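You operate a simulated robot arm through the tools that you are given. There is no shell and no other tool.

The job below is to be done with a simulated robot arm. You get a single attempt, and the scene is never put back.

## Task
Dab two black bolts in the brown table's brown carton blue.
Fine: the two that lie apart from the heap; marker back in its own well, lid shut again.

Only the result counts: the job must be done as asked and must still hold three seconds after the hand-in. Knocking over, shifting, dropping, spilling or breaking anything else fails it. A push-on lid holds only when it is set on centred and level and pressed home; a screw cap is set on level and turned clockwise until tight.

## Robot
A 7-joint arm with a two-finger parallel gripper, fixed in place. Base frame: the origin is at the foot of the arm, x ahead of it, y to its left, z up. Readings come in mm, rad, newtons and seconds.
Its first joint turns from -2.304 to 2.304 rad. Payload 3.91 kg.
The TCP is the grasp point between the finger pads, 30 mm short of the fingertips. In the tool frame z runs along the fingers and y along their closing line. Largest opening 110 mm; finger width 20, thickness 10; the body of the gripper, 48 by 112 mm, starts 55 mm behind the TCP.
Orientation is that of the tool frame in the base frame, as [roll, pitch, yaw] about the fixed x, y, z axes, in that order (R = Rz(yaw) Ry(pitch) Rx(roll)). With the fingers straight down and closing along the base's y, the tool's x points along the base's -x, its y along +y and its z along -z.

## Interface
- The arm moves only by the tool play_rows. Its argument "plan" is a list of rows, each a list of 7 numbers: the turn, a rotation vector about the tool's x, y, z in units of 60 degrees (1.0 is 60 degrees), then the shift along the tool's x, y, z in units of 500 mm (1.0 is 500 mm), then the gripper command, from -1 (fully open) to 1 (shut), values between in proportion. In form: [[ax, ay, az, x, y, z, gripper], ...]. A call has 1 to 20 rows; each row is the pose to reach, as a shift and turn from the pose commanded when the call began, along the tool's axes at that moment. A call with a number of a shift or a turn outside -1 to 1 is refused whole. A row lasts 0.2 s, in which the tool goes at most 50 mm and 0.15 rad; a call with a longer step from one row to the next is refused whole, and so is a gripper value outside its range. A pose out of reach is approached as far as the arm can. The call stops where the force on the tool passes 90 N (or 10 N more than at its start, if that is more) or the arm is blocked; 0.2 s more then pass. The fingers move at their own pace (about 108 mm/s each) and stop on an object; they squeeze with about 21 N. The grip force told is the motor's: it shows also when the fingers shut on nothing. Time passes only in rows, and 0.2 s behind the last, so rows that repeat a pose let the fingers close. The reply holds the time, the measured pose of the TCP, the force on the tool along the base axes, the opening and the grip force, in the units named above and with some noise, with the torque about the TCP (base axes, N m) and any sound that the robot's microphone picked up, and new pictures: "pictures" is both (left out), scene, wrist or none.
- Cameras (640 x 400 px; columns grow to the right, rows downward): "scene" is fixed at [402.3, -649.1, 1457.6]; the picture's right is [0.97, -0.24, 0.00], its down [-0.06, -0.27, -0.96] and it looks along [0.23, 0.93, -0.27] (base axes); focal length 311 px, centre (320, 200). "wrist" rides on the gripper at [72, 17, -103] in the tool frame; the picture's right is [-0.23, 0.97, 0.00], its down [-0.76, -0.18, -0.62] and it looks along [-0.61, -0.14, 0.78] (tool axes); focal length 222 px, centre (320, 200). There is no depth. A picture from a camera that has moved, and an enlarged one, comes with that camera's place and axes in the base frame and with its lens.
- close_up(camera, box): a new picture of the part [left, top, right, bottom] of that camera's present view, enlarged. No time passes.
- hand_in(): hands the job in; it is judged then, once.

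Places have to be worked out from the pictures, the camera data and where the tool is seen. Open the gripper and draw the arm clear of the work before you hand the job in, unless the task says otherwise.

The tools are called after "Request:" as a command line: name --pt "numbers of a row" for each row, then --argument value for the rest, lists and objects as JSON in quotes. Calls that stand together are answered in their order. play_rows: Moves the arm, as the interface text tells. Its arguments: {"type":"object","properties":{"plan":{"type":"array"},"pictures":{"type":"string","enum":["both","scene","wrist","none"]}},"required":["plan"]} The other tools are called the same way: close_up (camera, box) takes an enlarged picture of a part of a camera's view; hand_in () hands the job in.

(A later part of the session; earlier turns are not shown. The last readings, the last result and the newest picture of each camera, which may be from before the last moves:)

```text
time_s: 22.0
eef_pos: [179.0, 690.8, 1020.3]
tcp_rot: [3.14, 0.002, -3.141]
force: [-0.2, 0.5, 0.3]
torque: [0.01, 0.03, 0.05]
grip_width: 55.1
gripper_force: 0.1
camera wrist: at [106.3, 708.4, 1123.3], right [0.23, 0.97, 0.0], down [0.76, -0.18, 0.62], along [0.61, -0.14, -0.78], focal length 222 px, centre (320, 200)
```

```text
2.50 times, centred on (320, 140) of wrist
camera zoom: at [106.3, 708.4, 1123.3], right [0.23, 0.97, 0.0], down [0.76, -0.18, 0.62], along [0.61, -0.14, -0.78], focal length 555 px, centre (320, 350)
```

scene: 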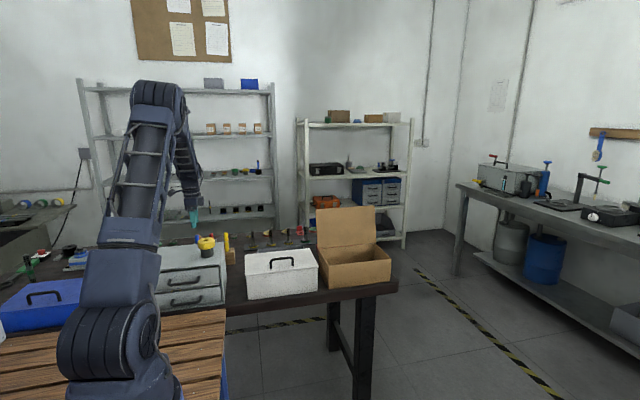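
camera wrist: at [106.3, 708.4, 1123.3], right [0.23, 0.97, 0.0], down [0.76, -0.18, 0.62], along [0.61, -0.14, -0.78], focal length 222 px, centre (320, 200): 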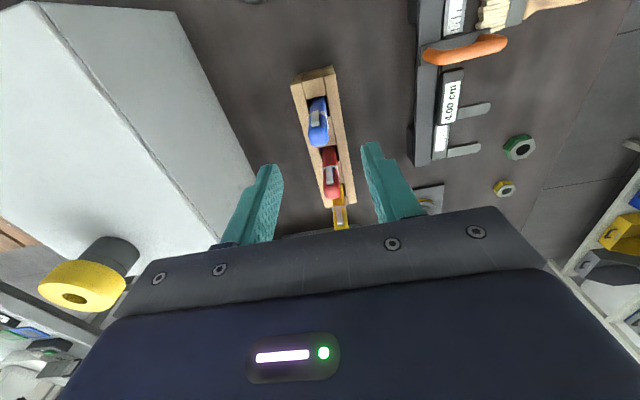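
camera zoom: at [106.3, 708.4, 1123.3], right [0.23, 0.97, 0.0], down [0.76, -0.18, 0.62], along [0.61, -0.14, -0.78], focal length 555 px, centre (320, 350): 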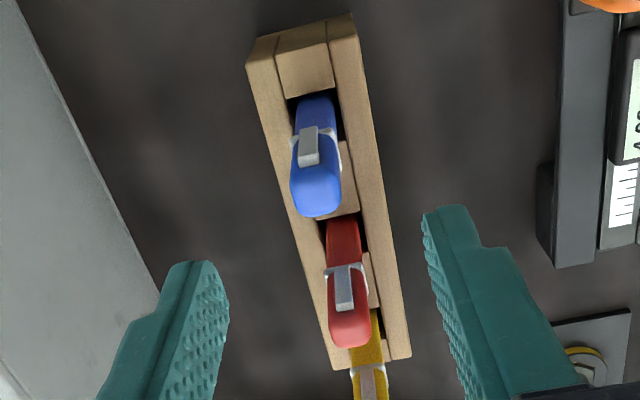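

The marker is centred between the fingers. I descend to z≈915 (tips just above the block) and close.

Request:
play_rows --pt "0 0 0 0 0 0.07 0" --pt "0 0 0 0 0 0.14 0" --pt "0 0 0 0 0 0.18 0" --pt "0 0 0 0 0 0.21 0" --pt "0 0 0 0 0 0.21 0.4" --pt "0 0 0 0 0 0.21 0.7" --pt "0 0 0 0 0 0.21 1" --pt "0 0 0 0 0 0.21 1" --pt "0 0 0 0 0 0.21 1"

Request:
close_up --camera "wrist" --box '[240, 60, 400, 220]'

```text
time_s: 24.0
eef_pos: [178.4, 690.5, 915.0]
tcp_rot: [3.139, 0.001, 3.141]
force: [0.1, 0.7, 0.1]
torque: [0.04, -0.03, -0.01]
grip_width: 16.6
gripper_force: 21.2
camera wrist: at [106.4, 707.7, 1018.6], right [0.23, 0.97, 0.0], down [0.76, -0.18, 0.62], along [0.61, -0.14, -0.78], focal length 222 px, centre (320, 200)
```

scene: 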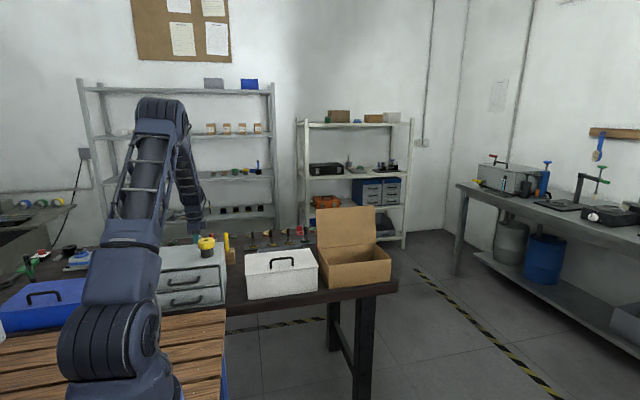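
wrist: 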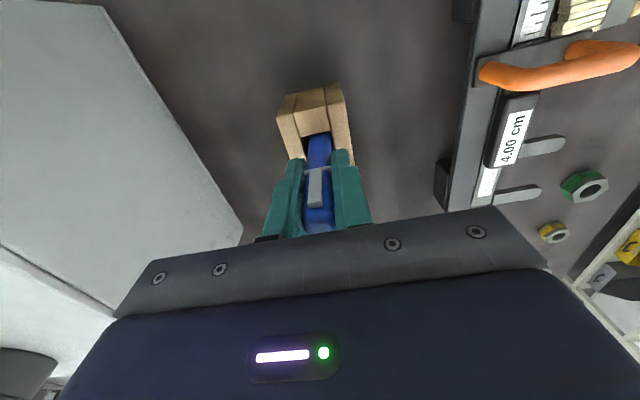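

```text
2.50 times, centred on (320, 140) of wrist
camera zoom: at [106.4, 707.7, 1018.6], right [0.23, 0.97, 0.0], down [0.76, -0.18, 0.62], along [0.61, -0.14, -0.78], focal length 555 px, centre (320, 350)
```

zoom: 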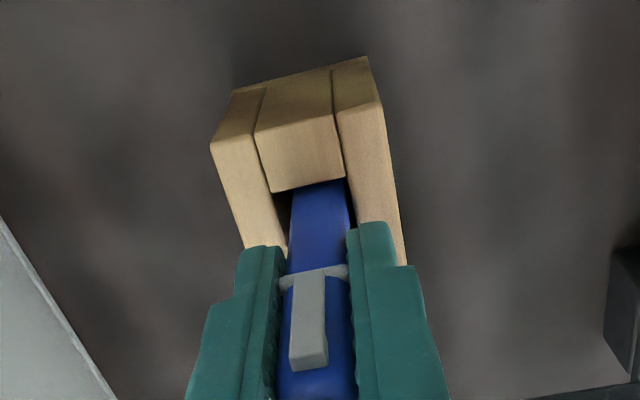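

Gripped at 16.6 mm. I lift straight up and look at the marker's lower end.

Request:
play_rows --pt "0 0 0 0 0 -0.03 1" --pt "0 0 0 0 0 -0.07 1" --pt "0 0 0 0 0 -0.12 1" --pt "0 0 0 0 0 -0.18 1" --pt "0 0 0 0 0 -0.24 1" --pt "0 0 0 0 0 -0.3 1" --pt "0 0 0 0 0 -0.3 1"

Request:
close_up --camera "wrist" --box '[240, 60, 400, 220]'

Request:
close_up --camera "scene" --box '[170, 190, 230, 250]'

```text
time_s: 25.6
eef_pos: [177.4, 689.6, 1065.1]
tcp_rot: [3.141, 0.003, 3.14]
force: [0.6, -0.4, -0.1]
torque: [-0.05, 0.02, 0.01]
grip_width: 16.2
gripper_force: 21.0
camera wrist: at [106.1, 707.0, 1168.0], right [0.23, 0.97, 0.0], down [0.76, -0.18, 0.62], along [0.61, -0.14, -0.78], focal length 222 px, centre (320, 200)
```

scene: 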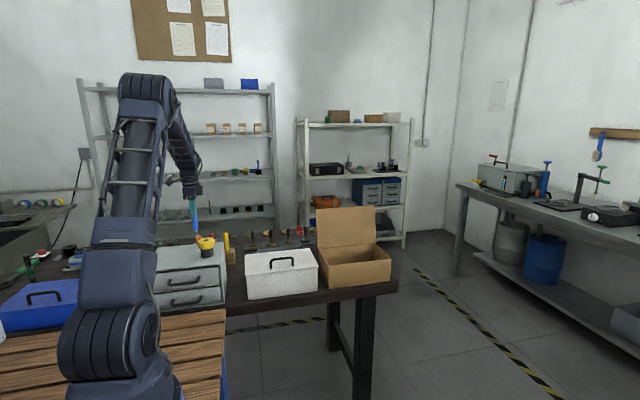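
wrist: 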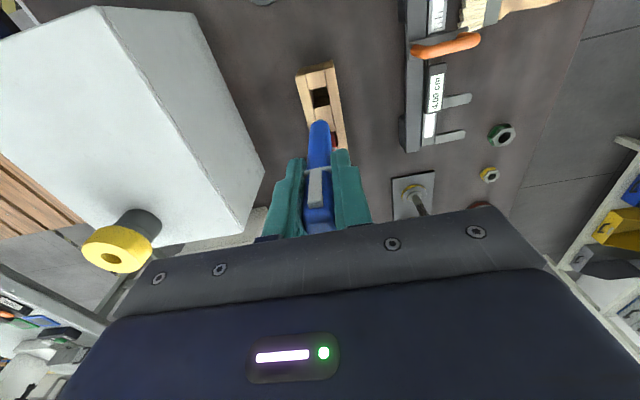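

```text
2.50 times, centred on (320, 140) of wrist
camera zoom: at [106.1, 707.0, 1168.0], right [0.23, 0.97, 0.0], down [0.76, -0.18, 0.62], along [0.61, -0.14, -0.78], focal length 555 px, centre (320, 350)
```

zoom: 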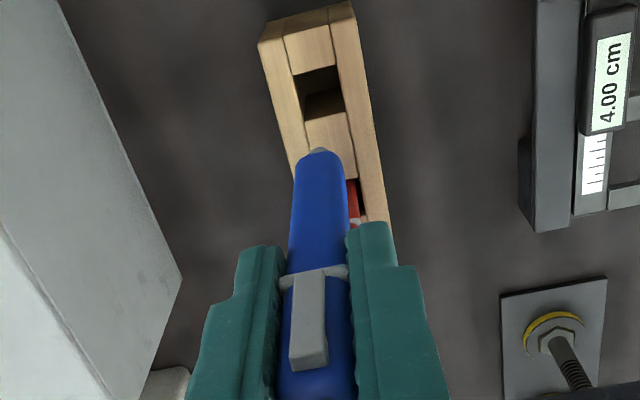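

```text
6.67 times, centred on (200, 220) of scene
camera zoom: at [402.3, -649.1, 1457.6], right [0.97, -0.24, 0.0], down [-0.06, -0.27, -0.96], along [0.23, 0.93, -0.27], focal length 2075 px, centre (1120, 67)
```

zoom: 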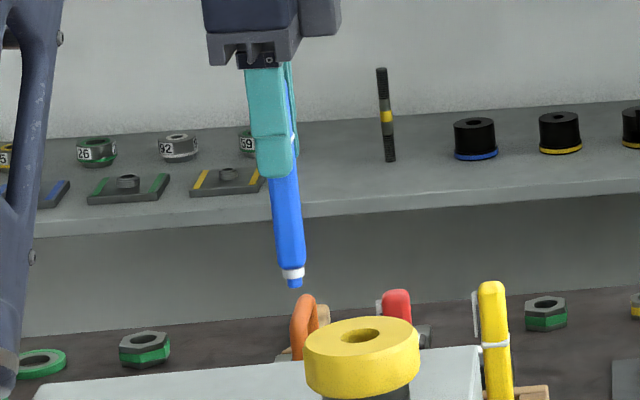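

The marker has an exposed blue nib about 105–115 mm below the TCP and hangs parallel to the tool. I carry it high toward the carton.

Request:
play_rows --pt "0 0 0 0 0 -0.06 1" --pt "0 0 0 -0.06 -0.03 -0.12 1" --pt "0 0 0 -0.14 -0.07 -0.14 1" --pt "0 0 0 -0.22 -0.105 -0.14 1" --pt "0 0 0 -0.3 -0.14 -0.14 1" --pt "0 0 0 -0.38 -0.18 -0.14 1" --pt "0 0 0 -0.46 -0.22 -0.14 1" --pt "0 0 0 -0.54 -0.255 -0.14 1" --pt "0 0 0 -0.62 -0.29 -0.14 1" --pt "0 0 0 -0.7 -0.33 -0.14 1" --pt "0 0 0 -0.78 -0.37 -0.14 1" --pt "0 0 0 -0.86 -0.41 -0.14 1" --pt "0 0 0 -0.94 -0.45 -0.14 1"

```text
time_s: 28.4
eef_pos: [650.5, 466.6, 1135.2]
tcp_rot: [3.14, 0.0, 3.142]
force: [-0.5, 0.5, 0.1]
torque: [-0.05, -0.05, -0.04]
grip_width: 16.5
gripper_force: 20.9
camera wrist: at [578.0, 483.0, 1239.2], right [0.23, 0.97, 0.0], down [0.76, -0.18, 0.62], along [0.61, -0.14, -0.78], focal length 222 px, centre (320, 200)
```

scene: 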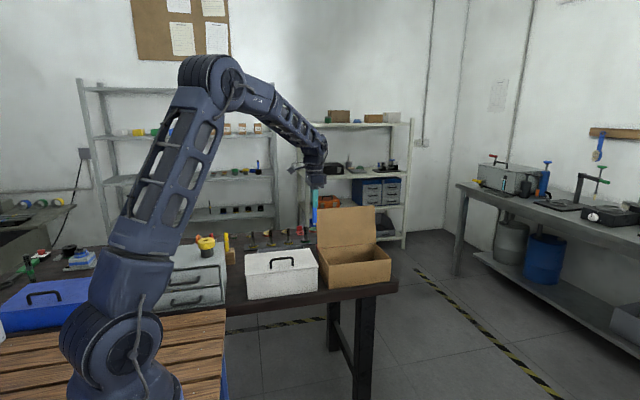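
wrist: 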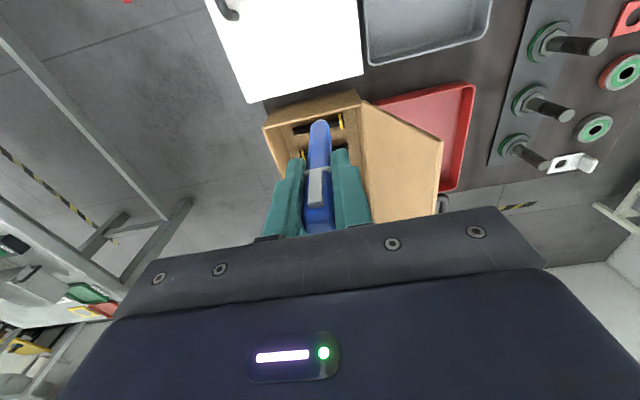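

Next, position above bolt 1 at about (731, 440) with the nib still above the rim.

Request:
play_rows --pt "0 0 0 -0.08 -0.027 0 1" --pt "0 0 0 -0.161 -0.053 0.03 1" --pt "0 0 0 -0.161 -0.053 0.1 1" --pt "0 0 0 -0.161 -0.053 0.17 1" --pt "0 0 0 -0.161 -0.053 0.19 1" --pt "0 0 0 -0.161 -0.053 0.19 1"

Request:
close_up --camera "wrist" --box '[240, 0, 440, 160]'

Request:
close_up --camera "scene" --box '[300, 180, 400, 290]'

```text
time_s: 29.8
eef_pos: [728.9, 439.4, 1040.0]
tcp_rot: [3.139, 0.001, -3.141]
force: [0.9, 0.3, -0.2]
torque: [0.01, -0.03, 0.0]
grip_width: 16.5
gripper_force: 21.0
camera wrist: at [656.6, 456.0, 1143.2], right [0.23, 0.97, 0.0], down [0.76, -0.18, 0.62], along [0.61, -0.14, -0.78], focal length 222 px, centre (320, 200)
```

scene: 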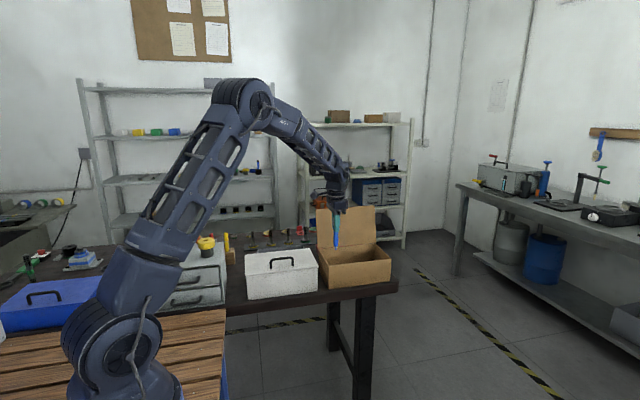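
wrist: 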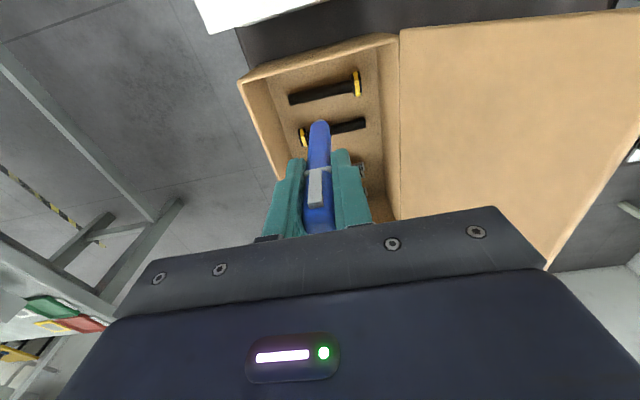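

```text
2.50 times, centred on (340, 80) of wrist
camera zoom: at [656.6, 456.0, 1143.2], right [0.23, 0.97, 0.0], down [0.76, -0.18, 0.62], along [0.61, -0.14, -0.78], focal length 555 px, centre (270, 500)
```

zoom: 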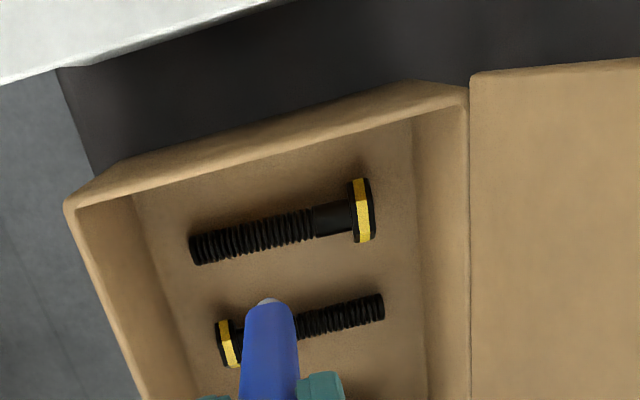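

```text
3.64 times, centred on (350, 235) of scene
camera zoom: at [402.3, -649.1, 1457.6], right [0.97, -0.24, 0.0], down [-0.06, -0.27, -0.96], along [0.23, 0.93, -0.27], focal length 1132 px, centre (211, 73)
```

zoom: 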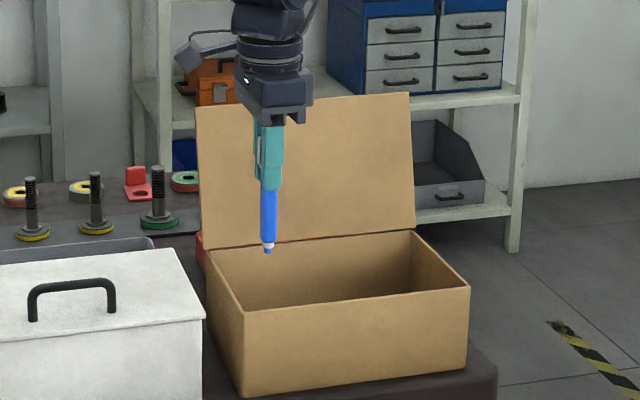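

The nib is ≈108 mm below the TCP and nearly on the tool axis; bolt 1's shaft is at x≈731, y≈440. I descend to TCP z≈965 and re-check the gap.

Request:
play_rows --pt "0 0 0 -0.004 0 0.05 1" --pt "0 0 0 -0.004 0 0.1 1" --pt "0 0 0 -0.004 0 0.15 1" --pt "0 0 0 -0.004 0 0.15 1"

Request:
close_up --camera "wrist" --box '[260, 60, 400, 160]'

Request:
close_up --camera "scene" --box '[310, 210, 400, 280]'

```text
time_s: 30.8
eef_pos: [730.1, 438.8, 964.5]
tcp_rot: [-3.141, 0.002, 3.141]
force: [0.7, 0.4, 0.3]
torque: [0.05, 0.02, 0.01]
grip_width: 16.3
gripper_force: 20.8
camera wrist: at [657.7, 455.5, 1068.1], right [0.23, 0.97, 0.0], down [0.76, -0.18, 0.62], along [0.61, -0.14, -0.78], focal length 222 px, centre (320, 200)
```

scene: 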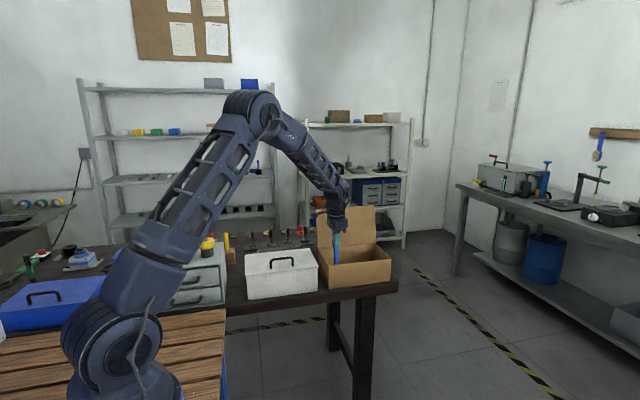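
wrist: 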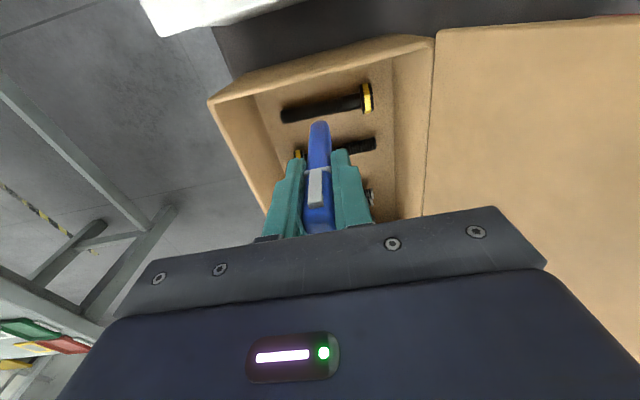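

```text
4.00 times, centred on (330, 110) of wrist
camera zoom: at [657.7, 455.5, 1068.1], right [0.23, 0.97, 0.0], down [0.76, -0.18, 0.62], along [0.61, -0.14, -0.78], focal length 888 px, centre (280, 560)
```

zoom: 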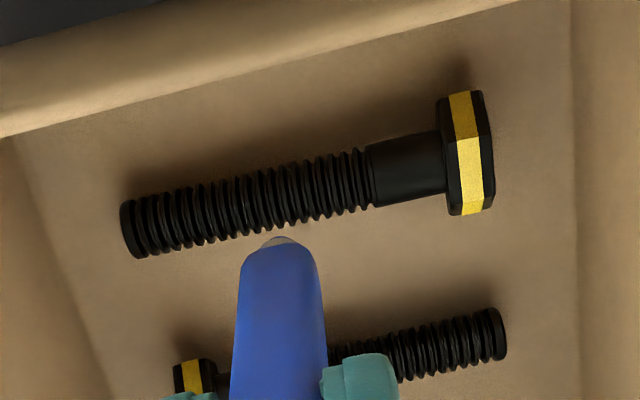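

```text
5.71 times, centred on (355, 245) of scene
camera zoom: at [402.3, -649.1, 1457.6], right [0.97, -0.24, 0.0], down [-0.06, -0.27, -0.96], along [0.23, 0.93, -0.27], focal length 1779 px, centre (120, -57)
```

zoom: 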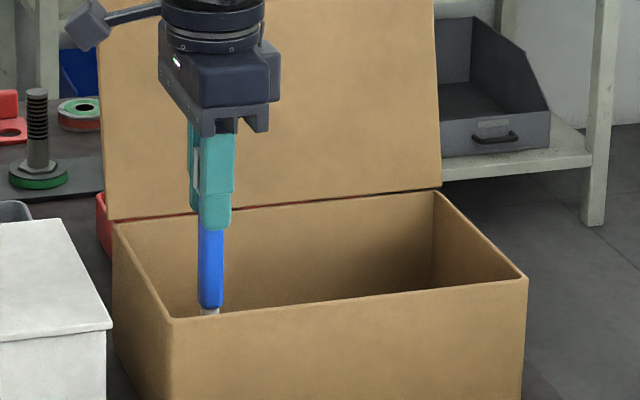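

Bolt 1's axis works out to z≈812, x≈730.5, right below the nib. I go down another 22 mm and compare nib and shaft again.

Request:
play_rows --pt "0 0 0 0 0 0.02 1" --pt "0 0 0 0 0 0.044 1" --pt "0 0 0 0 0 0.044 1" --pictures "none"

Request:
close_up --camera "wrist" --box '[260, 60, 400, 160]'

Request:
close_up --camera "scene" --box '[315, 220, 375, 280]'

```text
time_s: 31.6
eef_pos: [730.1, 439.3, 943.5]
tcp_rot: [3.141, 0.003, 3.142]
force: [-0.4, 0.1, 0.1]
torque: [-0.01, 0.0, 0.01]
grip_width: 16.4
gripper_force: 21.2
```

```text
4.00 times, centred on (330, 110) of wrist
camera zoom: at [657.7, 455.8, 1046.8], right [0.23, 0.97, 0.0], down [0.76, -0.18, 0.62], along [0.61, -0.14, -0.78], focal length 888 px, centre (280, 560)
```

zoom: 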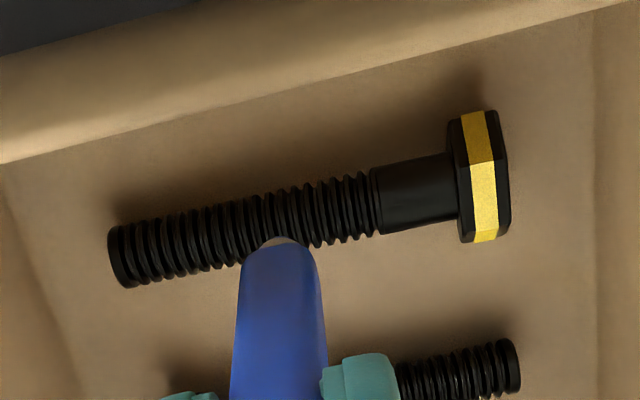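

```text
6.67 times, centred on (345, 250) of scene
camera zoom: at [402.3, -649.1, 1457.6], right [0.97, -0.24, 0.0], down [-0.06, -0.27, -0.96], along [0.23, 0.93, -0.27], focal length 2075 px, centre (153, -133)
```

zoom: 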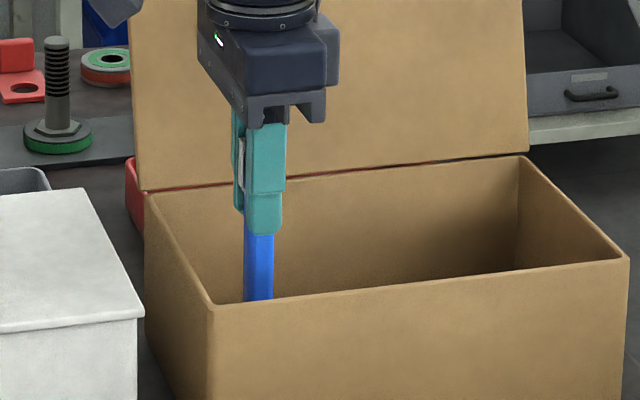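

The shaft axis is directly under the nib (within ~1 mm). I lower gently and watch the force.

Request:
play_rows --pt "0 0 0 0.002 0 0.008 1" --pt "0 0 0 0.002 0 0.016 1" --pt "0 0 0 0.002 0 0.02 1" --pictures "none"

Request:
close_up --camera "wrist" --box '[260, 60, 400, 160]'

```text
time_s: 32.4
eef_pos: [729.7, 440.0, 933.2]
tcp_rot: [3.14, 0.003, -3.141]
force: [0.1, 1.1, -0.2]
torque: [-0.02, 0.0, 0.01]
grip_width: 16.3
gripper_force: 21.3
```

```text
4.00 times, centred on (330, 110) of wrist
camera zoom: at [656.6, 456.3, 1036.7], right [0.23, 0.97, 0.0], down [0.76, -0.18, 0.62], along [0.61, -0.14, -0.78], focal length 888 px, centre (280, 560)
```

zoom: 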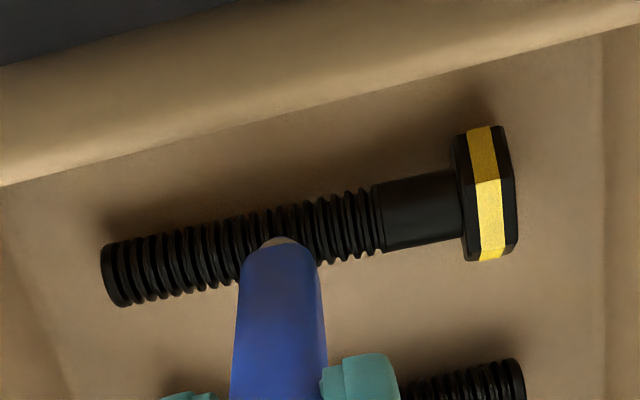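

No contact yet; continue down in 2 mm steps.

Request:
play_rows --pt "0 0 0 0 0 0.004 1" --pt "0 0 0 0 0 0.008 1" --pictures "none"

```text
time_s: 33.0
eef_pos: [728.8, 439.0, 930.1]
tcp_rot: [3.138, 0.005, 3.141]
force: [1.6, -0.3, 19.6]
torque: [0.06, -0.11, -0.03]
grip_width: 16.5
gripper_force: 21.3
```

Contact with ~20 N at TCP z≈930. I lift 20 mm and check the mark.

Request:
play_rows --pt "0 0 0 0 0 -0.01 1" --pt "0 0 0 0 0 -0.04 1" --pt "0 0 0 0 0 -0.08 1" --pt "0 0 0 0 0 -0.08 1" --pictures "none"

Request:
close_up --camera "wrist" --box '[260, 60, 400, 160]'

```text
time_s: 34.0
eef_pos: [727.8, 436.7, 969.5]
tcp_rot: [3.141, 0.001, -3.141]
force: [0.4, 0.8, -1.0]
torque: [0.02, -0.03, 0.01]
grip_width: 16.6
gripper_force: 21.1
```

```text
4.00 times, centred on (330, 110) of wrist
camera zoom: at [655.9, 454.7, 1072.0], right [0.23, 0.97, 0.0], down [0.76, -0.18, 0.62], along [0.61, -0.14, -0.78], focal length 888 px, centre (280, 560)
```

zoom: 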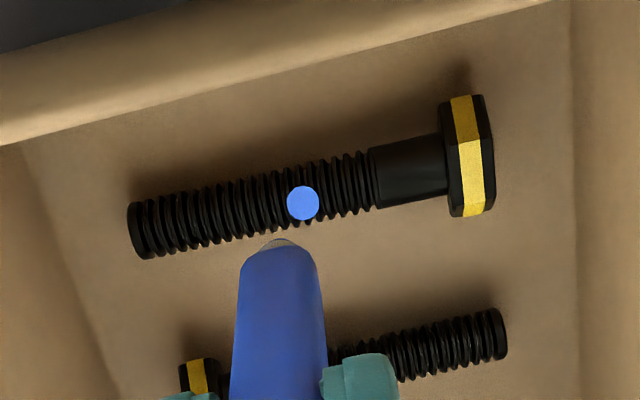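

A clear blue dot is on bolt 1 (about 3 mm toward +x of the crest). Bolt 2 is 55.5 mm farther in x, so I move +53 mm and lower to just above it for a check.

Request:
play_rows --pt "0 0 0 -0.05 0.002 0 1" --pt "0 0 0 -0.106 0.004 0 1" --pt "0 0 0 -0.106 0.004 0.03 1" --pt "0 0 0 -0.106 0.004 0.05 1" --pt "0 0 0 -0.106 0.004 0.05 1" --pictures "wrist"

Request:
close_up --camera "wrist" --box '[260, 60, 400, 160]'

```text
time_s: 35.2
eef_pos: [782.0, 440.5, 943.7]
tcp_rot: [3.139, 0.002, -3.141]
force: [0.4, 0.3, 0.6]
torque: [0.0, -0.01, -0.03]
grip_width: 16.5
gripper_force: 20.9
camera wrist: at [710.0, 456.9, 1047.0], right [0.23, 0.97, 0.0], down [0.76, -0.18, 0.62], along [0.61, -0.14, -0.78], focal length 222 px, centre (320, 200)
```

wrist: 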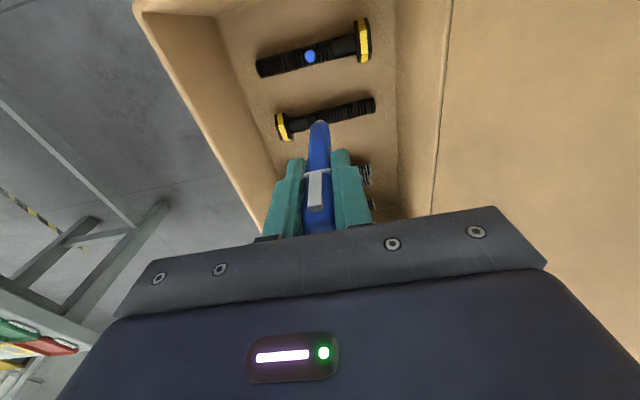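

```text
4.00 times, centred on (330, 110) of wrist
camera zoom: at [710.0, 456.9, 1047.0], right [0.23, 0.97, 0.0], down [0.76, -0.18, 0.62], along [0.61, -0.14, -0.78], focal length 888 px, centre (280, 560)
```

zoom: 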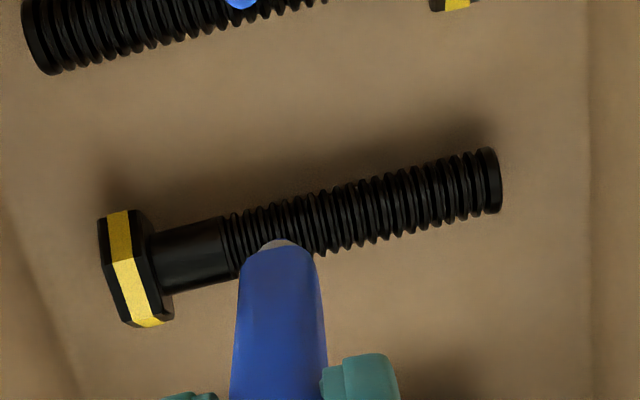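

The nib is slightly to +x of bolt 2's axis, so I shift −1.5 mm in x and lower gently.

Request:
play_rows --pt "0 0 0 0.003 0 0.008 1" --pt "0 0 0 0.003 0 0.016 1" --pt "0 0 0 0.003 0 0.022 1" --pt "0 0 0 0.003 0 0.026 1" --pictures "none"

```text
time_s: 36.2
eef_pos: [779.0, 440.9, 930.8]
tcp_rot: [3.14, 0.002, -3.141]
force: [-0.4, 0.1, -0.9]
torque: [0.03, -0.02, -0.01]
grip_width: 16.4
gripper_force: 20.8
```

Not touching yet; 3 mm more in small steps.

Request:
play_rows --pt "0 0 0 0 0 0.003 1" --pt "0 0 0 0 0 0.006 1" --pictures "none"

```text
time_s: 36.8
eef_pos: [781.1, 441.5, 928.9]
tcp_rot: [3.138, 0.003, 3.141]
force: [-1.9, -0.9, 19.2]
torque: [-0.12, 0.12, -0.01]
grip_width: 16.7
gripper_force: 20.8
```

Contact at ~19 N. I lift and check the mark.

Request:
play_rows --pt "0 0 0 0 0 -0.01 1" --pt "0 0 0 0 0 -0.04 1" --pt "0 0 0 0 0 -0.1 1" --pt "0 0 0 0 0 -0.16 1" --pt "0 0 0 0 0 -0.16 1"

Request:
close_up --camera "wrist" --box '[240, 20, 400, 140]'

```text
time_s: 38.0
eef_pos: [781.1, 442.0, 1006.4]
tcp_rot: [3.14, 0.0, 3.141]
force: [-0.3, 0.0, 0.0]
torque: [0.03, 0.0, -0.01]
grip_width: 16.3
gripper_force: 20.5
camera wrist: at [708.6, 458.2, 1110.5], right [0.23, 0.97, 0.0], down [0.76, -0.18, 0.62], along [0.61, -0.14, -0.78], focal length 222 px, centre (320, 200)
```

scene: 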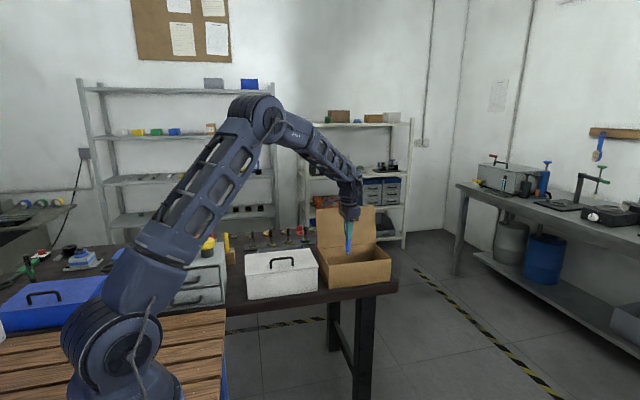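
wrist: 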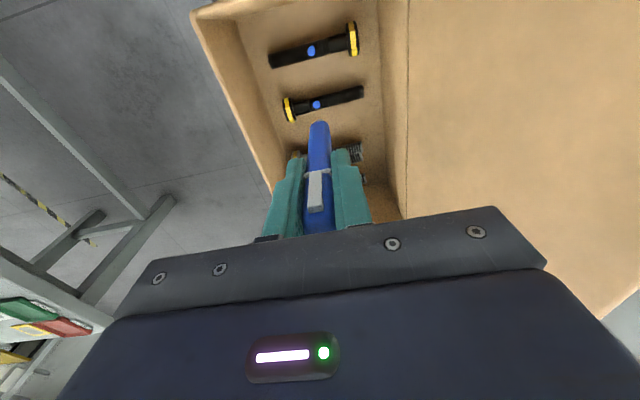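

```text
3.33 times, centred on (320, 80) of wrist
camera zoom: at [708.6, 458.2, 1110.5], right [0.23, 0.97, 0.0], down [0.76, -0.18, 0.62], along [0.61, -0.14, -0.78], focal length 740 px, centre (320, 600)
```

zoom: 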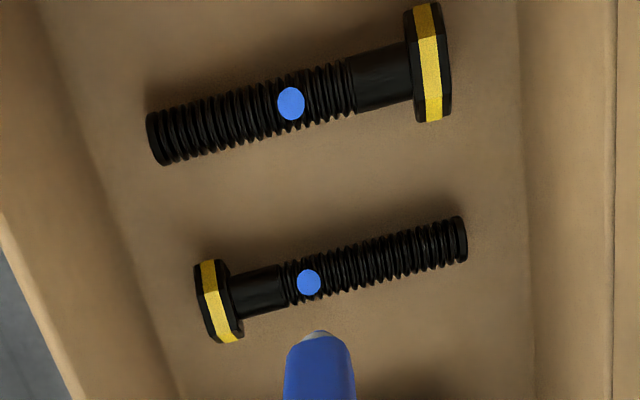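

Both lone bolts now carry a blue dot. I retrace exactly to the marker's pick-up pose (net −603, +249.5 mm), first lifting high.

Request:
play_rows --pt "0 0 0 0 0 -0.08 1" --pt "0 0 0 0 0 -0.16 1" --pt "0 0 0 0.03 0.01 -0.24 1" --pt "0 0 0 0.1 0.03 -0.26 1" --pt "0 0 0 0.18 0.065 -0.26 1" --pt "0 0 0 0.26 0.1 -0.26 1" --pt "0 0 0 0.34 0.135 -0.26 1" --pt "0 0 0 0.42 0.17 -0.26 1" --pt "0 0 0 0.5 0.205 -0.26 1" --pt "0 0 0 0.58 0.24 -0.26 1" --pt "0 0 0 0.66 0.275 -0.26 1" --pt "0 0 0 0.74 0.31 -0.26 1" --pt "0 0 0 0.82 0.345 -0.26 1" --pictures "none"

Request:
play_rows --pt "0 0 0 0.08 0.035 0 1" --pt "0 0 0 0.16 0.07 0 1" --pt "0 0 0 0.24 0.105 0 1" --pt "0 0 0 0.32 0.125 0.04 1" --pt "0 0 0 0.386 0.154 0.1 1" --pt "0 0 0 0.386 0.154 0.146 1" --pt "0 0 0 0.386 0.154 0.146 1"

Request:
close_up --camera "wrist" --box '[240, 40, 400, 200]'

```text
time_s: 40.8
eef_pos: [371.3, 613.5, 1136.8]
tcp_rot: [3.14, 0.003, 3.14]
force: [1.4, 1.1, -0.2]
torque: [0.0, 0.06, -0.02]
grip_width: 16.2
gripper_force: 21.1
```

```text
time_s: 42.4
eef_pos: [179.0, 691.3, 1061.2]
tcp_rot: [3.14, 0.002, 3.141]
force: [0.4, 0.2, -0.2]
torque: [0.01, 0.01, 0.02]
grip_width: 16.5
gripper_force: 21.1
camera wrist: at [106.6, 708.1, 1165.2], right [0.23, 0.97, 0.0], down [0.76, -0.18, 0.62], along [0.61, -0.14, -0.78], focal length 222 px, centre (320, 200)
```

scene: 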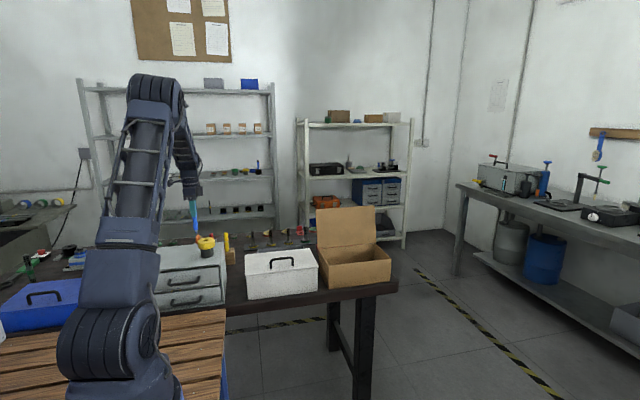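
wrist: 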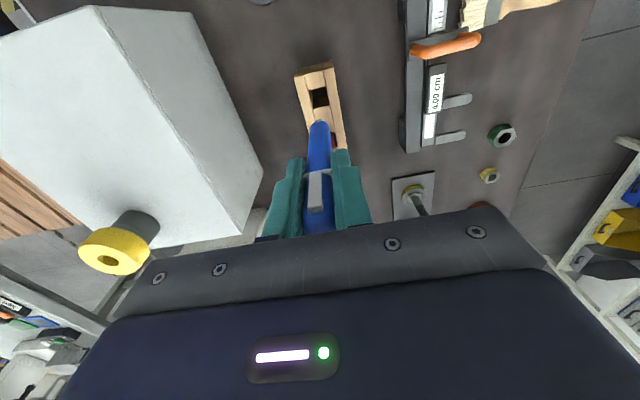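

```text
2.50 times, centred on (320, 120) of wrist
camera zoom: at [106.6, 708.1, 1165.2], right [0.23, 0.97, 0.0], down [0.76, -0.18, 0.62], along [0.61, -0.14, -0.78], focal length 555 px, centre (320, 400)
```

zoom: 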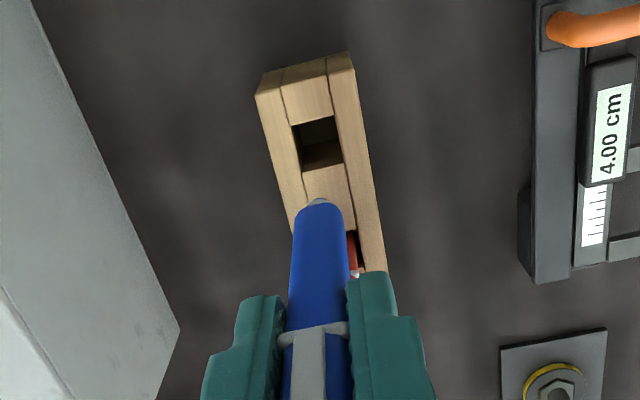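

Alignment with the empty well is within ~1 mm. I lower until the nib is ~20 mm into the well and check the force.

Request:
play_rows --pt "0 0 0 0 0 0.06 1" --pt "0 0 0 0 0 0.12 1" --pt "0 0 0 0 0 0.16 1" --pt "0 0 0 0 0 0.18 1" --pt "0 0 0 0 0 0.2 1" --pt "0 0 0 0 0 0.21 1" --pictures "wrist"

Request:
close_up --camera "wrist" --box '[260, 60, 380, 180]'

```text
time_s: 43.8
eef_pos: [177.3, 690.5, 956.9]
tcp_rot: [3.139, 0.002, -3.141]
force: [0.1, -0.1, -1.2]
torque: [0.02, -0.03, -0.02]
grip_width: 16.5
gripper_force: 20.9
camera wrist: at [106.1, 707.7, 1061.2], right [0.23, 0.97, 0.0], down [0.76, -0.18, 0.62], along [0.61, -0.14, -0.78], focal length 222 px, centre (320, 200)
```

wrist: 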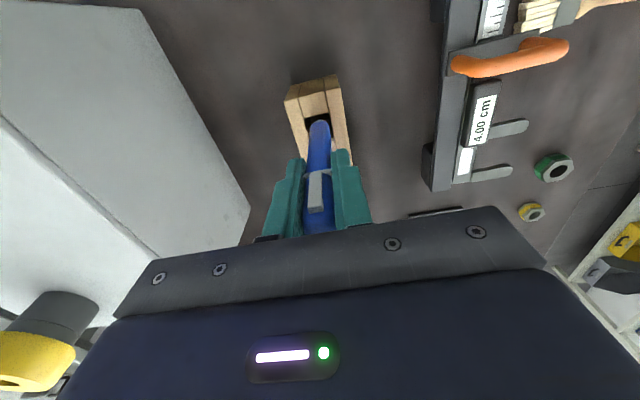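

```text
3.33 times, centred on (320, 120) of wrist
camera zoom: at [106.1, 707.7, 1061.2], right [0.23, 0.97, 0.0], down [0.76, -0.18, 0.62], along [0.61, -0.14, -0.78], focal length 740 px, centre (320, 467)
```

zoom: 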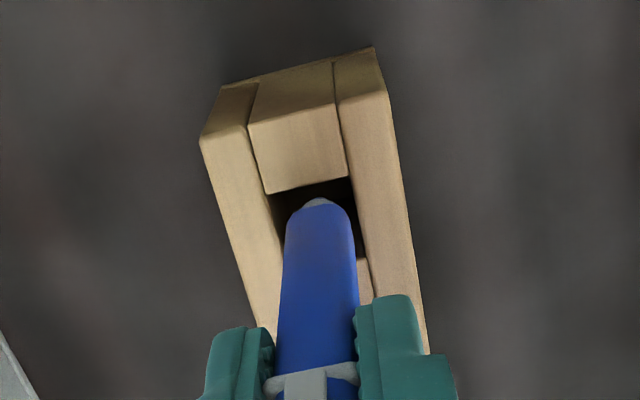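

The nib is entering cleanly with no force. I continue down to just above the original depth.

Request:
play_rows --pt "0 0 0 0 0 0.02 1" --pt "0 0 0 0 0 0.04 1" --pt "0 0 0 0 0 0.06 1" --pt "0 0 0 0 0 0.076 1" --pt "0 0 0 0 0 0.087 1" --pictures "none"

Request:
close_up --camera "wrist" --box '[260, 60, 380, 180]'

```text
time_s: 45.0
eef_pos: [177.8, 692.6, 915.6]
tcp_rot: [3.14, 0.003, 3.14]
force: [0.1, -0.2, -0.3]
torque: [0.01, -0.01, 0.01]
grip_width: 16.2
gripper_force: 20.8
```

```text
3.33 times, centred on (320, 120) of wrist
camera zoom: at [105.4, 708.3, 1019.0], right [0.23, 0.97, 0.0], down [0.76, -0.18, 0.62], along [0.61, -0.14, -0.78], focal length 740 px, centre (320, 467)
```

zoom: 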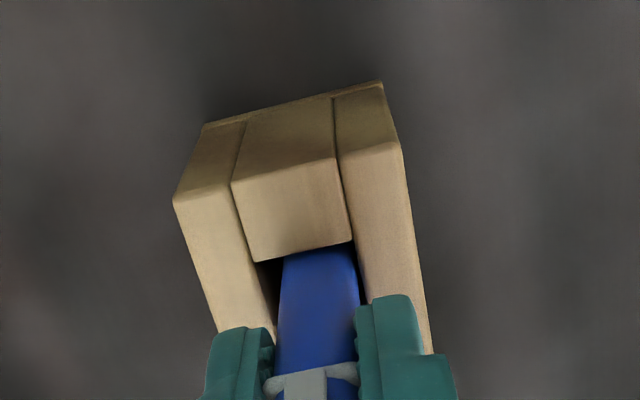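

The marker is back at depth with no force. I lower the last 1.5 mm, open the fingers to 55 mm, and rise straight up.

Request:
play_rows --pt "0 0 0 0 0 0.003 1" --pt "0 0 0 0 0 0.003 0.6" --pt "0 0 0 0 0 0.003 0.3" --pt "0 0 0 0 0 0.003 0" --pt "0 0 0 0 0 0.003 0" --pt "0 0 0 0 0 -0.06 0" --pt "0 0 0 0 0 -0.14 0" --pt "0 0 0 0 0 -0.22 0" --pt "0 0 0 0 0 -0.22 0"

Request:
close_up --camera "wrist" --box '[240, 40, 400, 200]'

```text
time_s: 47.0
eef_pos: [177.8, 691.7, 1027.8]
tcp_rot: [3.139, 0.003, 3.141]
force: [-0.8, -0.2, 0.2]
torque: [0.0, -0.01, 0.05]
grip_width: 55.1
gripper_force: 0.0
camera wrist: at [105.5, 709.0, 1131.1], right [0.23, 0.97, 0.0], down [0.76, -0.18, 0.62], along [0.61, -0.14, -0.78], focal length 222 px, centre (320, 200)
```

scene: 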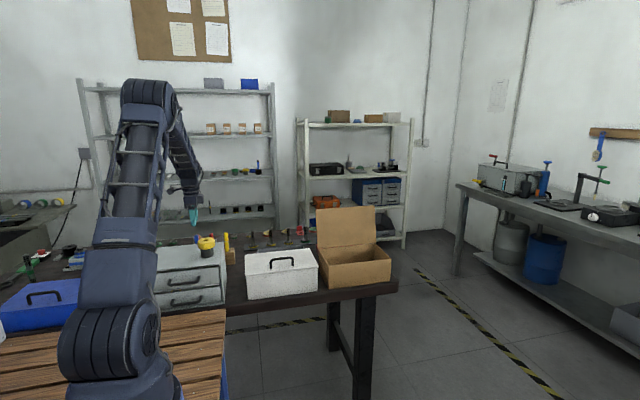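
wrist: 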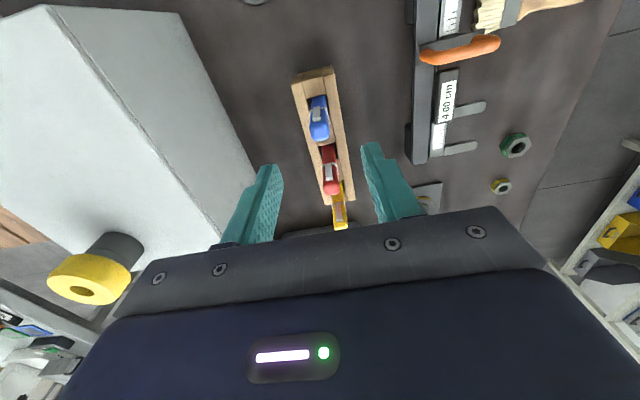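

```text
2.50 times, centred on (320, 120) of wrist
camera zoom: at [105.5, 709.0, 1131.1], right [0.23, 0.97, 0.0], down [0.76, -0.18, 0.62], along [0.61, -0.14, -0.78], focal length 555 px, centre (320, 400)
```

zoom: 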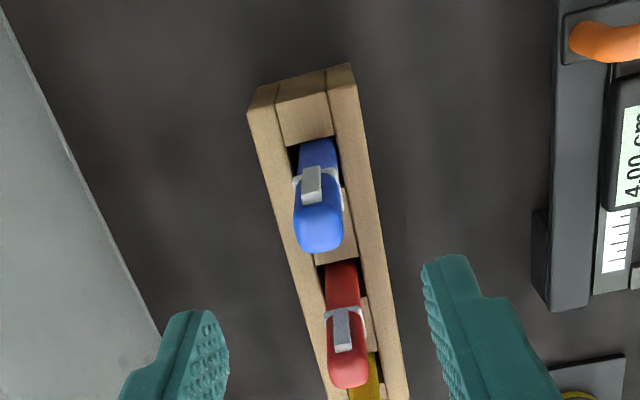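

The blue marker is standing back in its own well. Now I go to re-grasp the open lid's handle, first travelling high to the pre-grasp spot above it.

Request:
play_rows --pt "0 0 0 0 0 -0.09 0.2" --pt "0 0 0 0 0 -0.18 0.5" --pt "0 0 0 -0.06 -0.01 -0.25 0.5" --pt "0 0 0 -0.15 -0.025 -0.27 0.5" --pt "0 0 0 -0.24 -0.04 -0.27 0.5" --pt "0 0 0 -0.33 -0.055 -0.27 0.5" --pt "0 0 0 -0.42 -0.07 -0.27 0.5" --pt "0 0 0 -0.51 -0.085 -0.27 0.5" --pt "0 0 0 -0.6 -0.1 -0.27 0.5" --pt "0 0 0 -0.69 -0.115 -0.27 0.5" --pt "0 0 0 -0.78 -0.13 -0.27 0.5" --pt "0 0 0 -0.87 -0.146 -0.27 0.5" --pt "0 0 0 -0.9 -0.146 -0.27 0.5" --pictures "none"

Request:
play_rows --pt "0 -0.05 0 -0.06 -0.01 0 0.5" --pt "0 -0.13 0 -0.12 -0.02 0 0.5" --pt "0 -0.21 0 -0.18 -0.03 0 0.5" --pt "0 -0.29 0 -0.22 -0.04 0 0.5" --pt "0 -0.377 0 -0.256 -0.044 0.02 0.5" --pt "0 -0.377 0 -0.256 -0.044 0.04 0.5" --pt "0 -0.377 0 -0.256 -0.044 0.04 0.5"

Request:
close_up --camera "wrist" --box '[220, 60, 420, 220]'

```text
time_s: 49.8
eef_pos: [628.2, 616.7, 1161.9]
tcp_rot: [3.139, 0.001, -3.141]
force: [-0.4, -0.2, 0.0]
torque: [-0.02, -0.02, 0.02]
grip_width: 27.5
gripper_force: 0.1
```

```text
time_s: 51.4
eef_pos: [754.2, 594.1, 1142.7]
tcp_rot: [3.141, 0.395, 3.14]
force: [-0.5, -0.3, 0.2]
torque: [0.0, 0.0, -0.03]
grip_width: 27.8
gripper_force: 0.1
camera wrist: at [648.1, 611.5, 1209.7], right [0.21, 0.97, 0.09], down [0.46, -0.18, 0.87], along [0.86, -0.14, -0.49], focal length 222 px, centre (320, 200)
```

scene: 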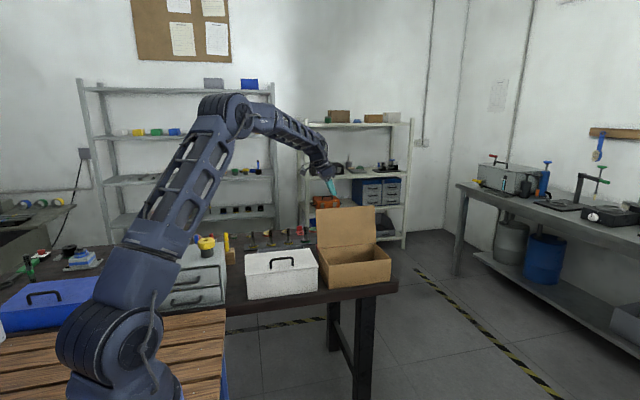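
wrist: 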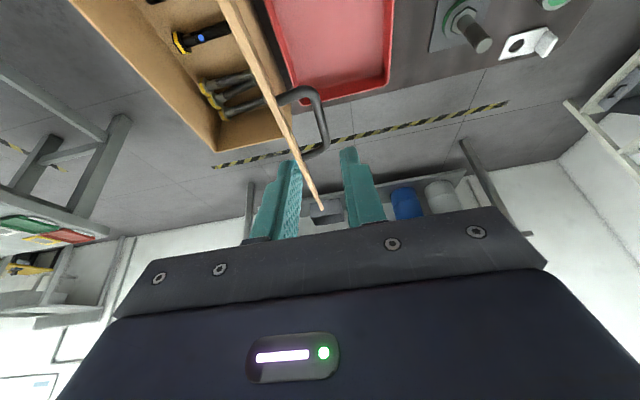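

```text
2.50 times, centred on (320, 140) of wrist
camera zoom: at [648.1, 611.5, 1209.7], right [0.21, 0.97, 0.09], down [0.46, -0.18, 0.87], along [0.86, -0.14, -0.49], focal length 555 px, centre (320, 350)
```

zoom: 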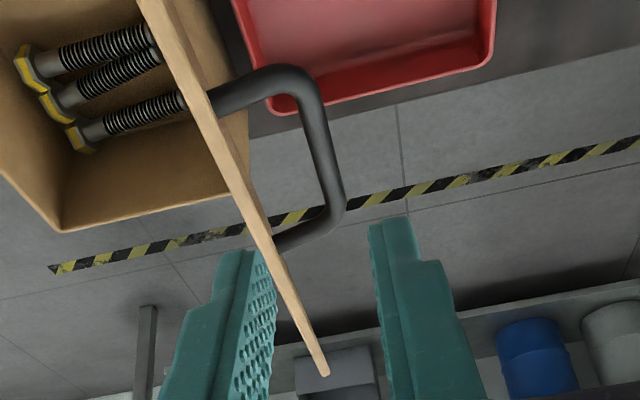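

Same view as after the first release, handle where expected. I narrow the opening to 22 mm for clearance to the lid edge, and advance half-way along the tool axis.

Request:
play_rows --pt "0 0 0 0 0.004 0 0.6" --pt "0 0 0 -0.001 0.004 0.05 0.6" --pt "0 0 0 -0.002 0.004 0.1 0.6" --pt "0 0 0 -0.003 0.004 0.14 0.6" --pt "0 0 0 -0.003 0.004 0.14 0.6" --pictures "wrist"

Request:
close_up --camera "wrist" --box '[220, 60, 420, 220]'

```text
time_s: 52.6
eef_pos: [782.8, 598.9, 1077.8]
tcp_rot: [3.141, 0.397, 3.139]
force: [0.1, 0.4, 0.6]
torque: [0.02, -0.01, -0.02]
grip_width: 21.9
gripper_force: 0.1
camera wrist: at [677.2, 615.6, 1145.3], right [0.21, 0.97, 0.09], down [0.46, -0.18, 0.87], along [0.86, -0.14, -0.49], focal length 222 px, centre (320, 200)
```

wrist: 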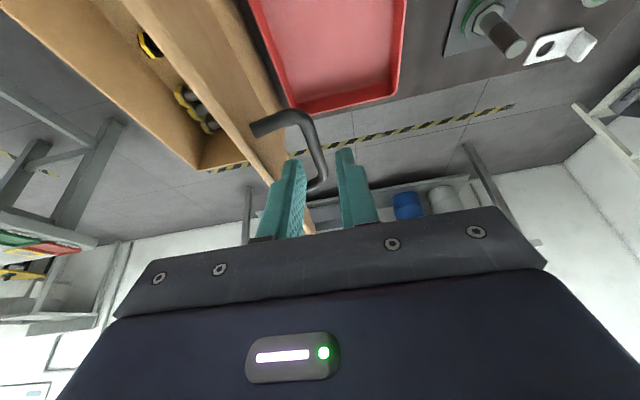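

```text
2.50 times, centred on (320, 140) of wrist
camera zoom: at [677.2, 615.6, 1145.3], right [0.21, 0.97, 0.09], down [0.46, -0.18, 0.87], along [0.86, -0.14, -0.49], focal length 555 px, centre (320, 350)
```

zoom: 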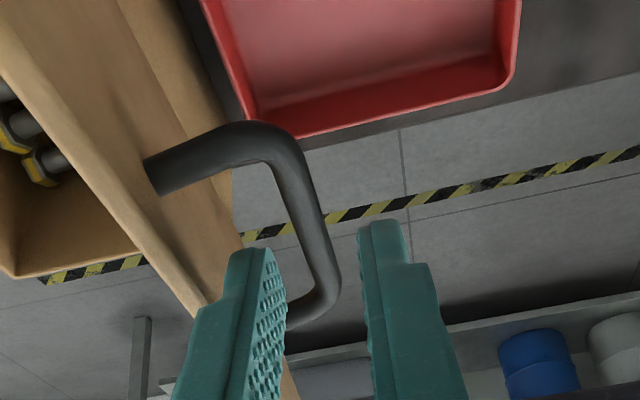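

The bar passes between the fingers but ~3.5 mm toward −y of centre. I correct that and advance the remaining 50 mm, then close.

Request:
play_rows --pt "0 0 0 0 -0.007 0 0.6" --pt "0 0 0 -0.001 -0.007 0.04 0.6" --pt "0 0 0 -0.001 -0.007 0.08 0.6" --pt "0 0 0 -0.001 -0.007 0.1 0.6" --pt "0 0 0 -0.001 -0.007 0.1 0.8" --pt "0 0 0 -0.001 -0.007 0.1 1" --pt "0 0 0 -0.001 -0.007 0.1 1" --pictures "wrist"

Request:
close_up --camera "scene" --box '[305, 190, 405, 290]'

```text
time_s: 54.2
eef_pos: [804.3, 593.9, 1032.5]
tcp_rot: [3.139, 0.396, 3.141]
force: [-0.8, -6.5, -0.3]
torque: [-0.05, 0.02, 0.71]
grip_width: 9.6
gripper_force: 45.6
camera wrist: at [697.7, 612.0, 1099.7], right [0.21, 0.97, 0.09], down [0.46, -0.18, 0.87], along [0.86, -0.14, -0.49], focal length 222 px, centre (320, 200)
```

wrist: 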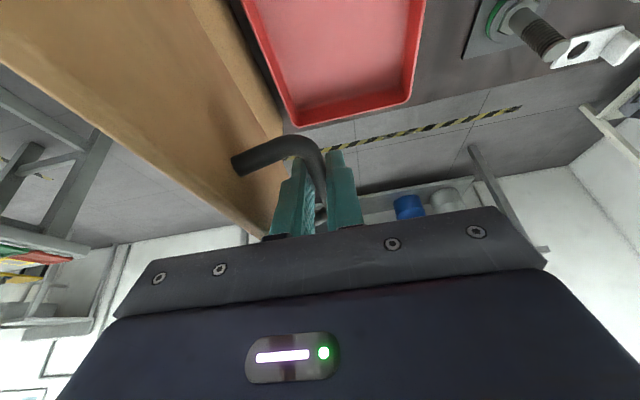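

```text
4.00 times, centred on (355, 240) of scene
camera zoom: at [402.3, -649.1, 1457.6], right [0.97, -0.24, 0.0], down [-0.06, -0.27, -0.96], along [0.23, 0.93, -0.27], focal length 1245 px, centre (180, 40)
```

zoom: 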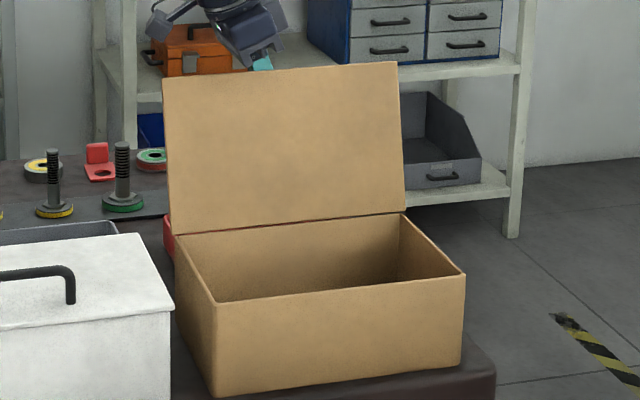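

Handle gripped again (9.6 mm, low force). I begin the reverse arc.

Request:
play_rows --pt "0 0 0 -0.0055 -0.0259 -0.0131 1" --pt "0 0 0 -0.0097 -0.0531 -0.0232 1" --pt "0 0 0 -0.0128 -0.0813 -0.0306 1" --pictures "none"

```text
time_s: 55.0
eef_pos: [804.3, 553.1, 1048.8]
tcp_rot: [3.141, 0.396, 3.139]
force: [5.1, 0.9, 0.3]
torque: [0.07, -0.15, 0.74]
grip_width: 9.9
gripper_force: 44.6
```

Forces are tiny; continuing the closing arc while untilting.

Request:
play_rows --pt "0 0.03 0 -0.0025 -0.0289 -0.0045 1" --pt "0 0.06 0 -0.0041 -0.0582 -0.0061 1" --pt "0 0.09 0 -0.0042 -0.0875 -0.0049 1" --pt "0 0.12 0 -0.0032 -0.1166 -0.0008 1" --pt "0 0.15 0 -0.0012 -0.145 0.0059 1" --pt "0 0.18 0 0.0021 -0.1726 0.0155 1" --pictures "scene"

```text
time_s: 56.4
eef_pos: [804.8, 466.5, 1039.3]
tcp_rot: [3.14, 0.207, -3.141]
force: [-5.2, 2.8, -5.9]
torque: [0.08, -0.68, 0.58]
grip_width: 9.6
gripper_force: 44.9
```

scene: 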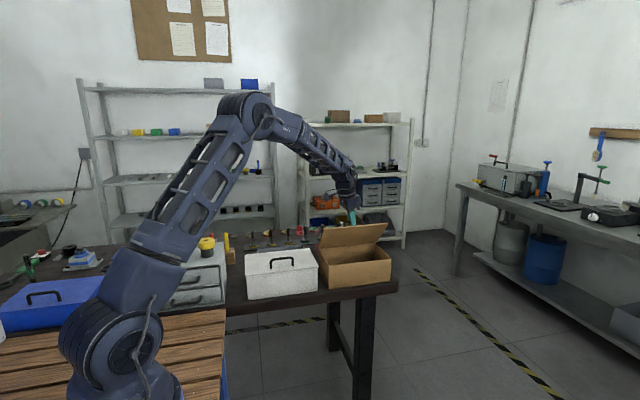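

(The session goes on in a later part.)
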